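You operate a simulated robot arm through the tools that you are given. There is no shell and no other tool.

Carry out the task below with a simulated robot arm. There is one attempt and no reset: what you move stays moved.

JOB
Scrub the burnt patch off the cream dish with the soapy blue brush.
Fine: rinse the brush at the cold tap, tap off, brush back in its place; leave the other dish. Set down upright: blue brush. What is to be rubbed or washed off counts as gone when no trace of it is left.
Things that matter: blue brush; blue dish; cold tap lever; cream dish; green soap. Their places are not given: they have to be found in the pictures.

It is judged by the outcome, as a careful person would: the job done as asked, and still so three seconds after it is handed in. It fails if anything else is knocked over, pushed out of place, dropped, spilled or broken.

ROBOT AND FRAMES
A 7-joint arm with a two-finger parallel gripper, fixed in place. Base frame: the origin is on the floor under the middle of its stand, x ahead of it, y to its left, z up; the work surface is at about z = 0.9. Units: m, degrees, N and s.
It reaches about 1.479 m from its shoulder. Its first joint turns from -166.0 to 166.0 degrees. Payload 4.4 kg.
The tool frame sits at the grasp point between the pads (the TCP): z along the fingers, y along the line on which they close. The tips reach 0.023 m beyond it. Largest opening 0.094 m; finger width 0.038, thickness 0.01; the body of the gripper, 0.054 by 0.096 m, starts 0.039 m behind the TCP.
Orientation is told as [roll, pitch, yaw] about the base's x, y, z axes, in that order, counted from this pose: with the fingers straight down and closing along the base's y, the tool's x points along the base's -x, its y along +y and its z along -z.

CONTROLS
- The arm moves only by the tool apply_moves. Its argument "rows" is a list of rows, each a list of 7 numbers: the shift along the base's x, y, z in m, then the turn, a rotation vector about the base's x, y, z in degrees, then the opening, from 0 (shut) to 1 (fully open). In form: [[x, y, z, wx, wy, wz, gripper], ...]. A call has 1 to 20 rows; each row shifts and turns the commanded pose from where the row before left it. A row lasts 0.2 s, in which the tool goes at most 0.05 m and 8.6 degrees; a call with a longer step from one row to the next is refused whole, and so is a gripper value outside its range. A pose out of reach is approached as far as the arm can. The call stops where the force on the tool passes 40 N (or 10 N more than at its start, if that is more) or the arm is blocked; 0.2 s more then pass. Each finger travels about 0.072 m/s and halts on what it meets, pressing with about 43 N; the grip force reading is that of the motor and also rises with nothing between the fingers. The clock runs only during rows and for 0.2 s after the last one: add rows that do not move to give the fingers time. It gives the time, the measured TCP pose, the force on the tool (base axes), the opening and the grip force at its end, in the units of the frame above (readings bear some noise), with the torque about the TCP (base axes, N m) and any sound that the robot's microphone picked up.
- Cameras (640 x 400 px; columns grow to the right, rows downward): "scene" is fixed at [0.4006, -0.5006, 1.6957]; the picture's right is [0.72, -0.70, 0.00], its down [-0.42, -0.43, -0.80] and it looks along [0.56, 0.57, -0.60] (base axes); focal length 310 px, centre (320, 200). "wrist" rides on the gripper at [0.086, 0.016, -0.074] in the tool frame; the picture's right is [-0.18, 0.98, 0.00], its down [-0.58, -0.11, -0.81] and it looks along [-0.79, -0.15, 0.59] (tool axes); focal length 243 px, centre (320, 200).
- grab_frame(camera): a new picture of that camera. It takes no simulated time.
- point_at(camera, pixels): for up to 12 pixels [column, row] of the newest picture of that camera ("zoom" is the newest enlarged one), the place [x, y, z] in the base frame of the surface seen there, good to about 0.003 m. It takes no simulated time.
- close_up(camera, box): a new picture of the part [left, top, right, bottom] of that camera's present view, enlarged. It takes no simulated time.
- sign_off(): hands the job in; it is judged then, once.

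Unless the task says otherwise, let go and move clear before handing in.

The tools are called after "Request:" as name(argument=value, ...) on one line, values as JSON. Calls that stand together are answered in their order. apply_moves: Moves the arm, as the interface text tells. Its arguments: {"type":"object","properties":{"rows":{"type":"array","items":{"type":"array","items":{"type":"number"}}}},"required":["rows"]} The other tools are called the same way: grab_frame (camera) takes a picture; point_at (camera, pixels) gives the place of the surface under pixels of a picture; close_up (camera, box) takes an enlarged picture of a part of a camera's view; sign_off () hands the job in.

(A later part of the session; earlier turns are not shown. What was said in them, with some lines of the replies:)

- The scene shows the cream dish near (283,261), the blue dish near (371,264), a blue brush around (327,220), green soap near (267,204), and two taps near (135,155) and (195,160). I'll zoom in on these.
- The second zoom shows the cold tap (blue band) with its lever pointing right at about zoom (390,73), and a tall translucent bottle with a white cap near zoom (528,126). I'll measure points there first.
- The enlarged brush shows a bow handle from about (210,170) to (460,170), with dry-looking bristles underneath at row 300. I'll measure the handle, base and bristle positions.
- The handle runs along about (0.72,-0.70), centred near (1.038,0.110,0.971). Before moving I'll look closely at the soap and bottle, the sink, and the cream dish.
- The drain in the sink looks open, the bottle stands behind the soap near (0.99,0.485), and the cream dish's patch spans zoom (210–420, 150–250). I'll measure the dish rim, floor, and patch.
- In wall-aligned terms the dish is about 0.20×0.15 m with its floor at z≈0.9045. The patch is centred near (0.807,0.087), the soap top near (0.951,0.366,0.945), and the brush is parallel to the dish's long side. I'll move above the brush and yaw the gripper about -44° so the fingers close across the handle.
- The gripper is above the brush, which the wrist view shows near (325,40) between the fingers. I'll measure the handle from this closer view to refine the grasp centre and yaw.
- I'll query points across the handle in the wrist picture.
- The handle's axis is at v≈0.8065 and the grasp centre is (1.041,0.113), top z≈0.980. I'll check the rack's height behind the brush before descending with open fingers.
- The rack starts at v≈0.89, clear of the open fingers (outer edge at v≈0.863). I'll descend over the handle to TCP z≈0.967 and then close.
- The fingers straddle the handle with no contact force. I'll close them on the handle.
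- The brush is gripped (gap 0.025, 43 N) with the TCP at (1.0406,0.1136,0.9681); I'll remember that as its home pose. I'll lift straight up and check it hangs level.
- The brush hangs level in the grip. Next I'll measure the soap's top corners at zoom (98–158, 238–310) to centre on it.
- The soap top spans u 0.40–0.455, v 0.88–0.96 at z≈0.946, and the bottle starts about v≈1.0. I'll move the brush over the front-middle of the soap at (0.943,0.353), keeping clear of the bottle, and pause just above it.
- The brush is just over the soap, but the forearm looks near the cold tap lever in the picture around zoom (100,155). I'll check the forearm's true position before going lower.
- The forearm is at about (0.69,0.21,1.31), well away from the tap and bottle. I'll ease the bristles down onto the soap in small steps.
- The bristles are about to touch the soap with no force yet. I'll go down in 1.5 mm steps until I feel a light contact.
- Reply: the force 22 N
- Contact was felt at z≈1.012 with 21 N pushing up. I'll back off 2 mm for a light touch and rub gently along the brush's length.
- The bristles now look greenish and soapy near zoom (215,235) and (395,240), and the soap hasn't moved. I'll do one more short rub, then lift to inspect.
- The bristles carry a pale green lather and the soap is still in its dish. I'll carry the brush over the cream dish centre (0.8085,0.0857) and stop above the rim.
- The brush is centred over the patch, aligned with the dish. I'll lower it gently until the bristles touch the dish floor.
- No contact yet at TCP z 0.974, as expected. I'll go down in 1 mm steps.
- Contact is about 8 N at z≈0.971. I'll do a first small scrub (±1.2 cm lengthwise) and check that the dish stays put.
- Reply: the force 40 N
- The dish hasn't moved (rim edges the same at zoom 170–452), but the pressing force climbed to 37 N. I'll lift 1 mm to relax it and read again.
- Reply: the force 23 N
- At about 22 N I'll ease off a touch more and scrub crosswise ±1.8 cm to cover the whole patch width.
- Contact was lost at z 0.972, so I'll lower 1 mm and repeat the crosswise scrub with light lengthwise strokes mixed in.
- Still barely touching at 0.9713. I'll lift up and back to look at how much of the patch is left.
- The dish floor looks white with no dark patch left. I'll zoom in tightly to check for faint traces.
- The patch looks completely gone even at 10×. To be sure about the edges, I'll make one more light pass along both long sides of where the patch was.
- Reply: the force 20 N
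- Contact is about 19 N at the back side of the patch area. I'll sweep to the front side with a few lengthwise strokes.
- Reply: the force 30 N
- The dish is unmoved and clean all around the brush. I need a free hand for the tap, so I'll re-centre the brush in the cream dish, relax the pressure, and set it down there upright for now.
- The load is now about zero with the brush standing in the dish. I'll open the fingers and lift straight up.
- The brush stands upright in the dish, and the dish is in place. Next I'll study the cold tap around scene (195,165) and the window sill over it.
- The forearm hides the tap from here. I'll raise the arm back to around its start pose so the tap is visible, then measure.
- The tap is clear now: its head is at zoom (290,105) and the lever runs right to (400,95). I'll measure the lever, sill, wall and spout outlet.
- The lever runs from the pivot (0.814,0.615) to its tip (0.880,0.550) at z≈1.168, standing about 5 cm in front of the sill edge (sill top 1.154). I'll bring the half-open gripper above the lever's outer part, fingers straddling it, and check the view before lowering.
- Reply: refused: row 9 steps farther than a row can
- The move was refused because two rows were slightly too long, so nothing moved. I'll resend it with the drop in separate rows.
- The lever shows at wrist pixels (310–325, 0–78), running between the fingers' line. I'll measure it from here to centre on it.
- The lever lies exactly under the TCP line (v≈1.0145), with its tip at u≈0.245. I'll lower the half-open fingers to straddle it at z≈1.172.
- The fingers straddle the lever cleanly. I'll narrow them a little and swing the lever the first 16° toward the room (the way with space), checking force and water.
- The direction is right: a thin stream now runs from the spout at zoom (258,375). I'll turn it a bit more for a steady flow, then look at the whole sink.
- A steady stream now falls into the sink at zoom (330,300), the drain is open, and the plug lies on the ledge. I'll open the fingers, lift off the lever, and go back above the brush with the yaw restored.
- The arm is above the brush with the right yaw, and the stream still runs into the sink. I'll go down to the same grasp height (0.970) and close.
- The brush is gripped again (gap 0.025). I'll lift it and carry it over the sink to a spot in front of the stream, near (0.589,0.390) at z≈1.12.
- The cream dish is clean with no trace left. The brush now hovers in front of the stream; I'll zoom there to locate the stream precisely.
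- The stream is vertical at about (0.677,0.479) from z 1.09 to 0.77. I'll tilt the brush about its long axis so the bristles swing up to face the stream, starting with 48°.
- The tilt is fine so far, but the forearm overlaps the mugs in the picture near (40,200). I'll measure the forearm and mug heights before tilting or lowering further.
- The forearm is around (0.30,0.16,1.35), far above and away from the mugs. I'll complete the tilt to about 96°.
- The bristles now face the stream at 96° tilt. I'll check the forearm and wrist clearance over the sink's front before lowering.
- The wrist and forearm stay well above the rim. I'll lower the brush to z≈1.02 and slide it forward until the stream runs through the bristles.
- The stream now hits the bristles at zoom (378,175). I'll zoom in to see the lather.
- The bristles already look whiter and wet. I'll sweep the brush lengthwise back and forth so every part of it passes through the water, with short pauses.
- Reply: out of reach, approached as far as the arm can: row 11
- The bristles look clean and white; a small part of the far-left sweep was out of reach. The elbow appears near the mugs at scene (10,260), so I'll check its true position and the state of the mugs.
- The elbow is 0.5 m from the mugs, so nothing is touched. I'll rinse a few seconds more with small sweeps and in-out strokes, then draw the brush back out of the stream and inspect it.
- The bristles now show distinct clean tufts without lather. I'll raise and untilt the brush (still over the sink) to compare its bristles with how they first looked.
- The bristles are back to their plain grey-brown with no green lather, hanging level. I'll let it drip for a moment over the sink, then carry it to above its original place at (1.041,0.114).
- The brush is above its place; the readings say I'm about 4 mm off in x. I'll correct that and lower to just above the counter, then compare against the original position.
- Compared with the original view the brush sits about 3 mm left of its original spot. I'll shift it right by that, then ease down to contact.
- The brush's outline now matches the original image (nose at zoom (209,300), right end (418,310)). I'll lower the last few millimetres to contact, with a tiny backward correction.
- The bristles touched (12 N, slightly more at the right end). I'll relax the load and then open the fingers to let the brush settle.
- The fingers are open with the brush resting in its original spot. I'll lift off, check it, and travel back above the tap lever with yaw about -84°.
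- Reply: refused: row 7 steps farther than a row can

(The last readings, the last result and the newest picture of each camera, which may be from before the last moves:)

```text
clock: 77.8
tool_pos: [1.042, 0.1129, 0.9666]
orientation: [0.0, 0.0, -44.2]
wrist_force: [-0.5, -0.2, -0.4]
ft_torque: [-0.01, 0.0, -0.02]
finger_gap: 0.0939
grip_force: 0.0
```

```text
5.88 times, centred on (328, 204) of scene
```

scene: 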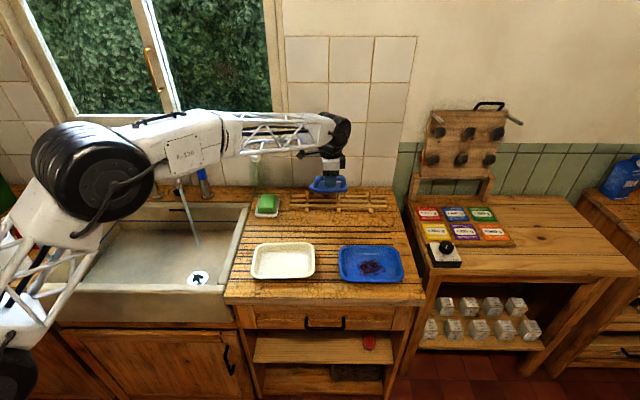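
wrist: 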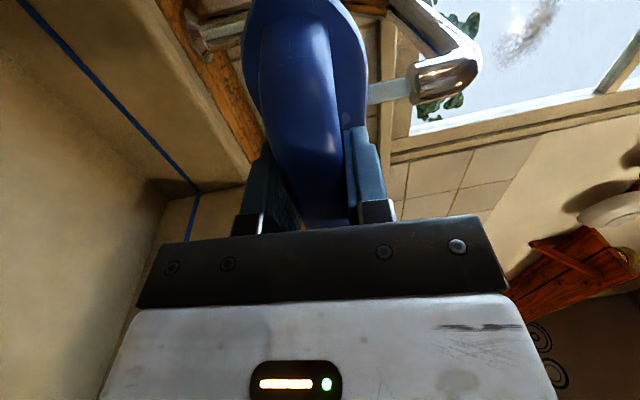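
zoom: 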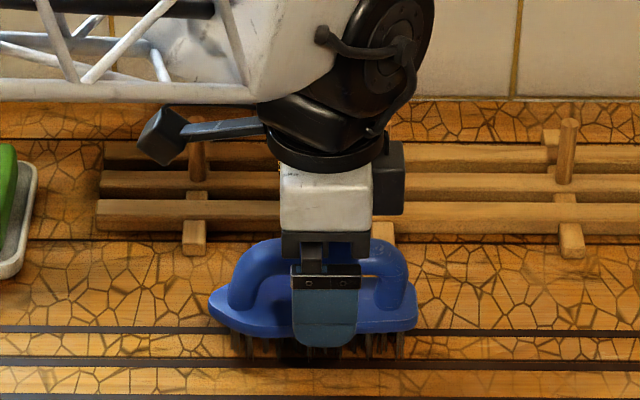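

The last row was slightly too long, so nothing moved. I'll resend with shorter steps.

Request:
apply_moves(rows=[[0, 0, 0.04, 0, 0, 0, 1], [0, 0, 0.048, 0, 0, 0, 1], [0, 0, 0.048, 0, 0, 0, 1], [0, 0, 0.048, 0, 0, 0, 1], [0, 0, 0.048, 0, 0, 0, 1], [0, 0, 0.048, 0, 0, 0, 1], [0, 0, 0.048, 0, 0, 0, 1], [0, 0, 0, 0, 0, 0, 1]])

Request:
close_up(camera="scene", box=[280, 170, 376, 238])

```text
clock: 79.6
tool_pos: [1.0417, 0.1138, 1.2968]
orientation: [0.0, -0.1, -44.2]
wrist_force: [-0.1, -0.3, 0.6]
ft_torque: [0.01, 0.01, 0.02]
finger_gap: 0.0943
grip_force: 0.1
```

```text
5.88 times, centred on (328, 204) of scene
```

zoom: 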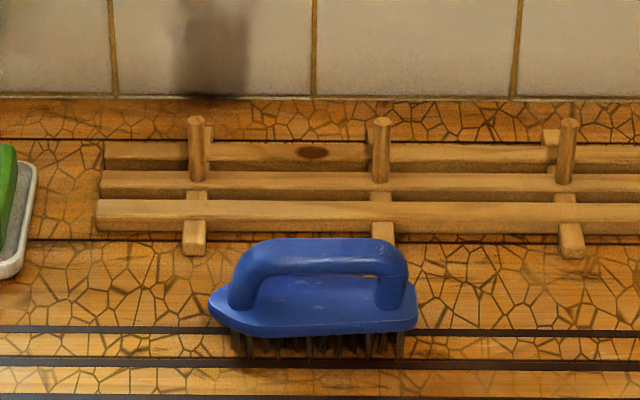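

The brush stands upright at its original place. Now I'll go back to the tap lever.

Request:
apply_moves(rows=[[-0.0217, 0.0427, 0, 0, 0, -8, 0.8], [-0.0217, 0.0427, 0, 0, 0, -8, 0.5], [-0.0217, 0.0427, 0, 0, 0, -8, 0.5], [-0.0217, 0.0427, 0, 0, 0, -8, 0.5], [-0.0217, 0.0427, 0, 0, 0, -8, 0.5], [-0.0217, 0.0427, 0, 0, 0, 0, 0.5], [-0.0217, 0.0427, 0, 0, 0, 0, 0.5], [-0.0217, 0.0427, 0, 0, 0, 0, 0.5], [-0.0217, 0.0427, 0, 0, 0, 0, 0.5], [-0.0217, 0.0427, 0, 0, 0, 0, 0.5], [0, 0, 0, 0, 0, 0, 0.5]])

Request:
grab_frame(camera="wrist")

Request:
grab_frame(camera="scene")

```text
clock: 82.0
tool_pos: [0.8244, 0.5389, 1.2957]
orientation: [0.0, 0.1, -84.3]
wrist_force: [0.1, -0.4, 0.3]
ft_torque: [-0.02, -0.02, 0.03]
finger_gap: 0.0471
grip_force: 0.0
```

```text
taken
```

wrist: 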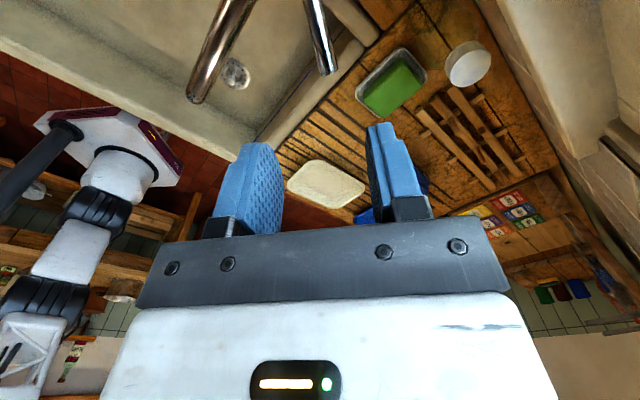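

```text
taken
```

scene: 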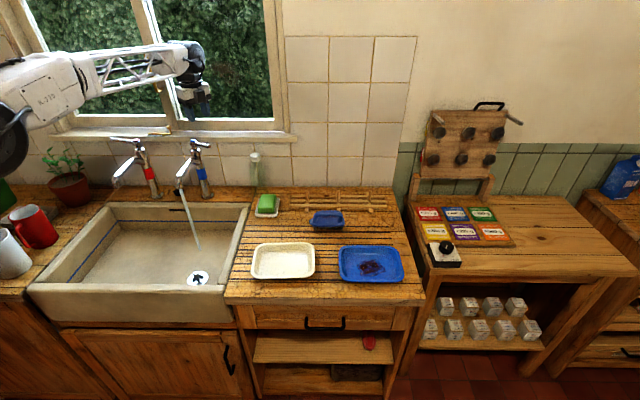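

In the wrist view the lever's tip is at about (326,70). I'll measure it to be sure both fingers will straddle it.

Request:
point_at(camera="wrist", pixels=[[314, 15], [319, 30], [317, 30], [323, 50], [327, 70], [331, 68], [320, 50]])

```text
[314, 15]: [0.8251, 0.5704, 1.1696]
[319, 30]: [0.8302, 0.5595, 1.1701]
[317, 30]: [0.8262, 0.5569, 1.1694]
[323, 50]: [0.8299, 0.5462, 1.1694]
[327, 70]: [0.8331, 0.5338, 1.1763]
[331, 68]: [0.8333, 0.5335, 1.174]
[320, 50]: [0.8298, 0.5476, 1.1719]
```

The lever lies at x≈0.831 there, so I'll shift 6 mm to centre on it and lower the half-open fingers around it.

Request:
apply_moves(rows=[[0.006, 0.001, -0.03, 0, 0, 3, 0.5], [0, 0, -0.04, 0, 0, 0, 0.5], [0, 0, -0.04, 0, 0, 0, 0.5], [0, 0, -0.0137, 0, 0, 0, 0.5], [0, 0, 0, 0, 0, 0, 0.5]])

Request:
close_up(camera="scene", box=[150, 100, 250, 185])

Request:
grab_frame(camera="wrist")

```text
clock: 83.2
tool_pos: [0.8305, 0.5412, 1.1712]
orientation: [-0.1, 0.0, -81.2]
wrist_force: [0.3, -0.1, 0.3]
ft_torque: [0.01, 0.0, 0.02]
finger_gap: 0.0471
grip_force: 0.0
```

```text
4.71 times, centred on (200, 142) of scene
```

zoom: 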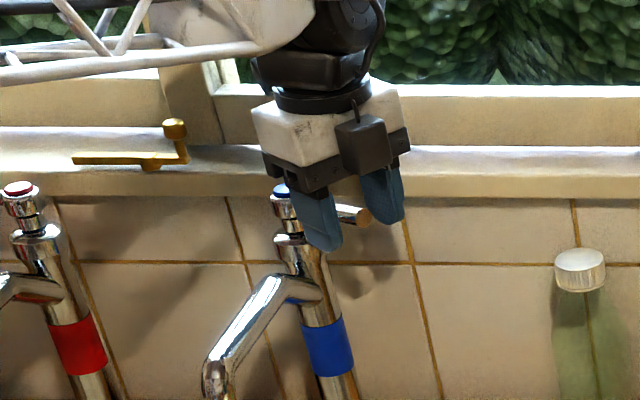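

```text
taken
```

wrist: 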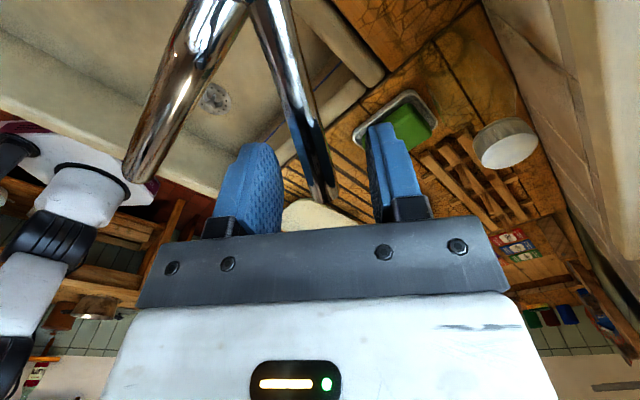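

The fingers straddle the lever cleanly again. I'll narrow them and swing the lever back to its off position along the same arc.

Request:
apply_moves(rows=[[0, 0, 0, 0, 0, 0, 0.22], [0, 0, 0, 0, 0, 0, 0.22], [0.01074, 0.00248, 0, 0, 0, 8, 0.22], [0.01029, 0.00395, 0, 0, 0, 8, 0.22], [0.00964, 0.00535, 0, 0, 0, 8, 0.22], [0.0088, 0.00663, 0, 0, 0, 8, 0.22], [0.0058, 0.0058, 0, 0, 0, 6, 0.22], [0, 0, 0, 0, 0, 0, 0.22]])

Request:
close_up(camera="scene", box=[140, 100, 260, 260])

```text
clock: 85.0
tool_pos: [0.8769, 0.5656, 1.1718]
orientation: [0.0, 0.0, -43.1]
wrist_force: [-2.2, -3.6, -1.1]
ft_torque: [0.04, 0.04, -0.05]
finger_gap: 0.0226
grip_force: 2.2
```

```text
2.50 times, centred on (200, 180) of scene
```

zoom: 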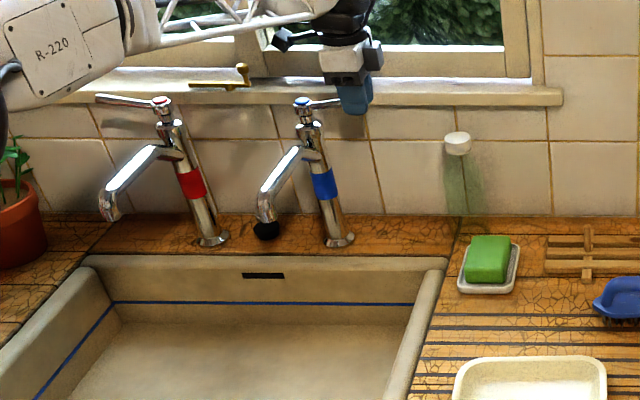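

The stream has stopped, and a small push-back (about 4 N) suggests the lever is at its stop. I'll nudge it a touch further to be sure it's fully off.

Request:
apply_moves(rows=[[0.0018, 0.0018, 0, 0, 0, 1, 0.22], [0.001, 0.001, 0, 0, 0, 1, 0.22], [0, 0, 0, 0, 0, 0, 0.22]])

Request:
close_up(camera="scene", box=[160, 120, 240, 180])

```text
clock: 85.8
tool_pos: [0.8788, 0.568, 1.1723]
orientation: [0.0, -0.1, -41.1]
wrist_force: [-19.6, -9.3, -2.3]
ft_torque: [0.02, 0.11, -0.32]
finger_gap: 0.0302
grip_force: 9.7
```

```text
6.67 times, centred on (200, 150) of scene
```

zoom: 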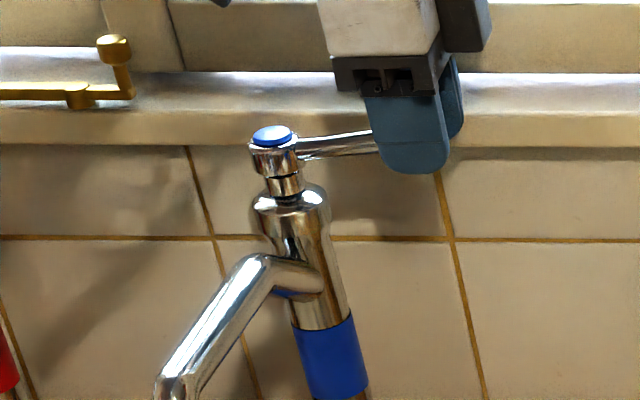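

The lever is firmly at its stop (about 20 N reaction). I'll back off a few millimetres, open the fingers, and lift straight up clear of it.

Request:
apply_moves(rows=[[-0.0028, -0.0028, 0, 0, 0, -3, 0.3], [0, 0, 0, 0, 0, 0, 0.5], [0, 0, 0, 0, 0, 0, 0.5], [0, 0, 0, 0, 0, 0, 0.5], [0, 0, 0.03, 0, 0, 0, 0.5], [0, 0, 0.04, 0, 0, 0, 0.5], [0, 0, 0.045, 0, 0, 0, 0.5], [0, 0, 0.045, 0, 0, 0, 0.5], [0, 0, 0, 0, 0, 0, 0.5]])

Request:
close_up(camera="scene", box=[140, 120, 240, 260])

Request:
grab_frame(camera="scene")

```text
clock: 87.8
tool_pos: [0.8758, 0.5622, 1.3309]
orientation: [0.0, 0.0, -44.2]
wrist_force: [-0.5, 0.3, -0.7]
ft_torque: [0.02, -0.01, -0.02]
finger_gap: 0.0467
grip_force: 0.0
```

```text
2.86 times, centred on (190, 190) of scene
```

zoom: 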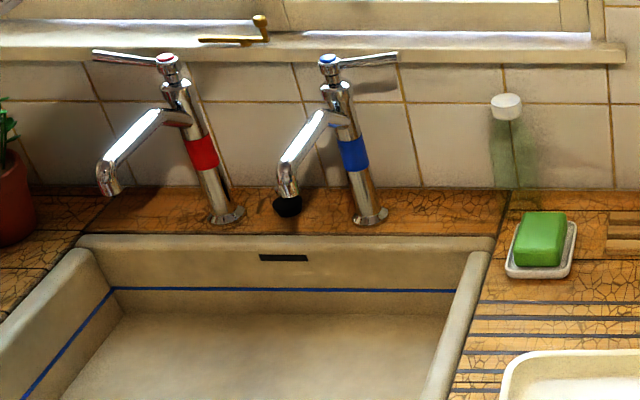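

```text
taken
```

scene: 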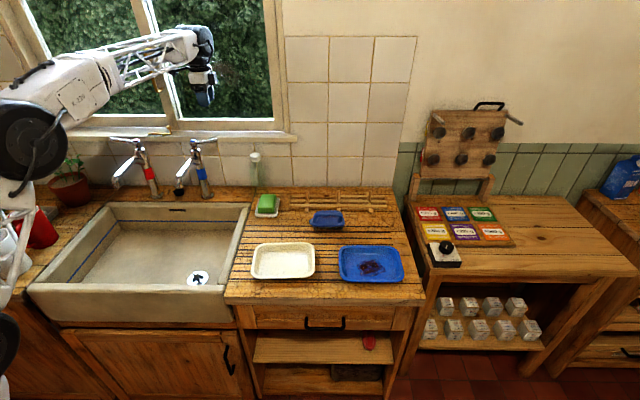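

The tap is off with the lever back to its original position, and everything else looks in place. I'll move the arm to a clear pose and do a last close inspection of the dish, brush and counter.

Request:
apply_moves(rows=[[-0.01, -0.045, 0.01, 0, 0, 0, 0.5], [-0.01, -0.045, 0.01, 0, 0, 0, 0.5], [-0.01, -0.045, 0.01, 0, 0, 0, 0.5], [-0.01, -0.045, 0, 0, 0, 0, 0.5], [-0.01, -0.045, 0, 0, 0, 0, 0.5], [-0.01, -0.045, 0, 0, 0, 0, 0.5], [-0.01, -0.045, 0, 0, 0, 0, 0.5], [-0.01, -0.045, 0, 0, 0, 0, 0.5], [-0.01, -0.045, 0, 0, 0, 0, 0.5], [0, -0.045, 0, 0, 0, 0, 0.5], [0, 0, 0, 0, 0, 0, 0.5]])

Request:
close_up(camera="scene", box=[240, 180, 420, 300])

Request:
close_up(camera="scene", box=[297, 200, 357, 238])

Request:
close_up(camera="scene", box=[250, 240, 320, 284])

Request:
grab_frame(camera="scene")

```text
clock: 90.2
tool_pos: [0.7844, 0.1133, 1.3587]
orientation: [0.0, 0.0, -44.3]
wrist_force: [0.5, 0.3, 0.5]
ft_torque: [-0.04, 0.03, 0.03]
finger_gap: 0.047
grip_force: 0.1
```

```text
3.33 times, centred on (330, 240) of scene
```

zoom: 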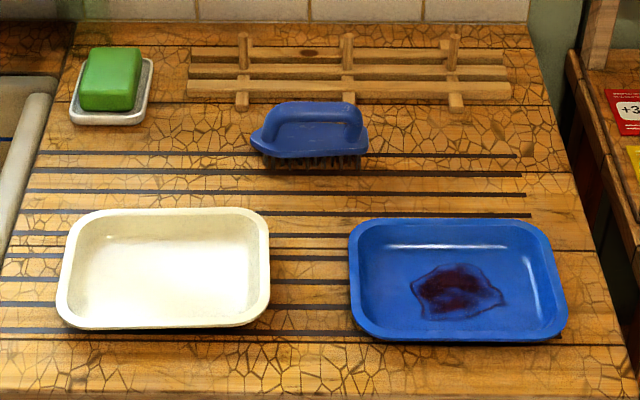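

```text
10.53 times, centred on (327, 219) of scene
```

zoom: 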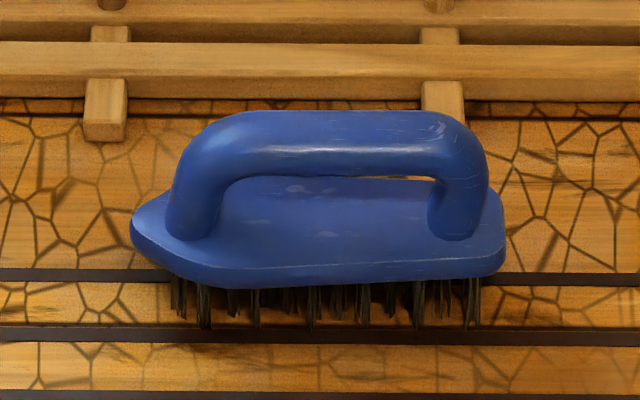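

```text
9.09 times, centred on (285, 262) of scene
```

zoom: 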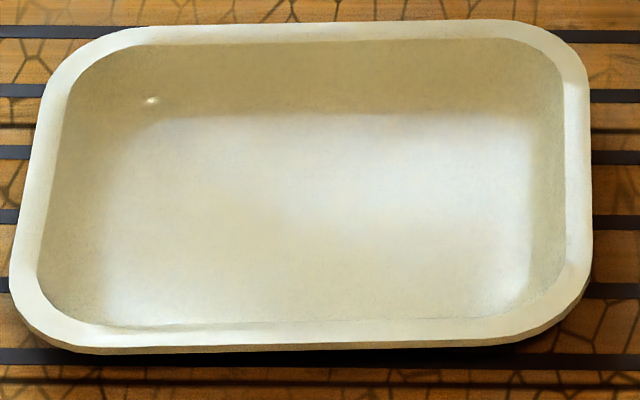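

```text
taken
```

scene: 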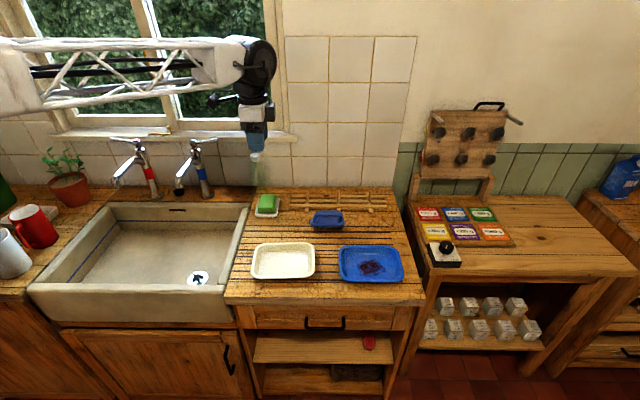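

Dish, brush, soap, taps and the untouched blue dish all look right. I'll take one more check of the dish floor from the wrist camera's angle.

Request:
grab_frame(camera="wrist")

Request:
close_up(camera="scene", box=[265, 250, 303, 274])

```text
taken
```

wrist: 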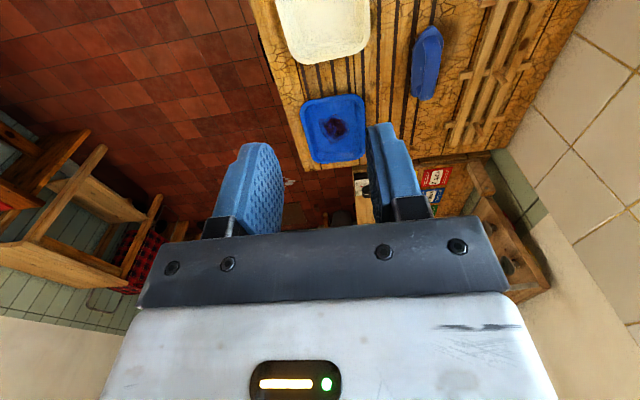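

```text
16.00 times, centred on (284, 262) of scene
```

zoom: 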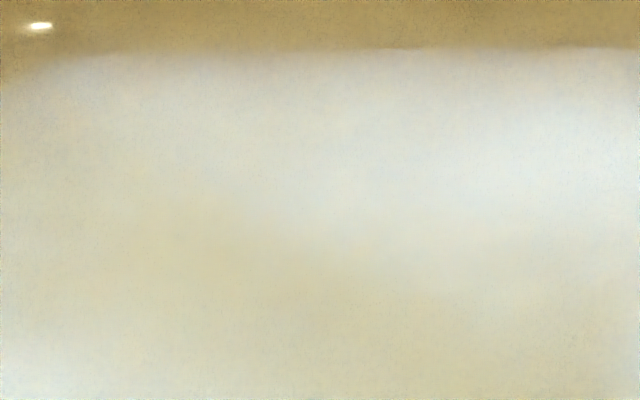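

At 16× the dish floor shows only smooth shading and no trace of the burnt patch. The brush is rinsed and upright in its place, the tap is off, the other dish is untouched, and the arm is clear, so I'm handing in.

Request:
sign_off()

```text
The job is handed in.
```

The burnt patch is scrubbed off the cream dish; at 16× zoom I could see no trace of it on the dish floor.

- **Brush:** I rubbed it on the green soap before scrubbing. Afterwards I rinsed it in the cold tap's stream until no lather showed and stood it upright back in its original place. The far right end of the bristles got less of the stream because that sweep was partly out of reach. They looked as clean as the rest.
- **Tap:** The cold tap is off, with its lever back against its stop.
- **Everything else:** In the last pictures the soap, the blue dish and the other things around were where they started. To free the gripper for the tap, I stood the brush in the cream dish for a while, and the dish did not visibly move.

The arm is clear of the counter with nothing in its grip.
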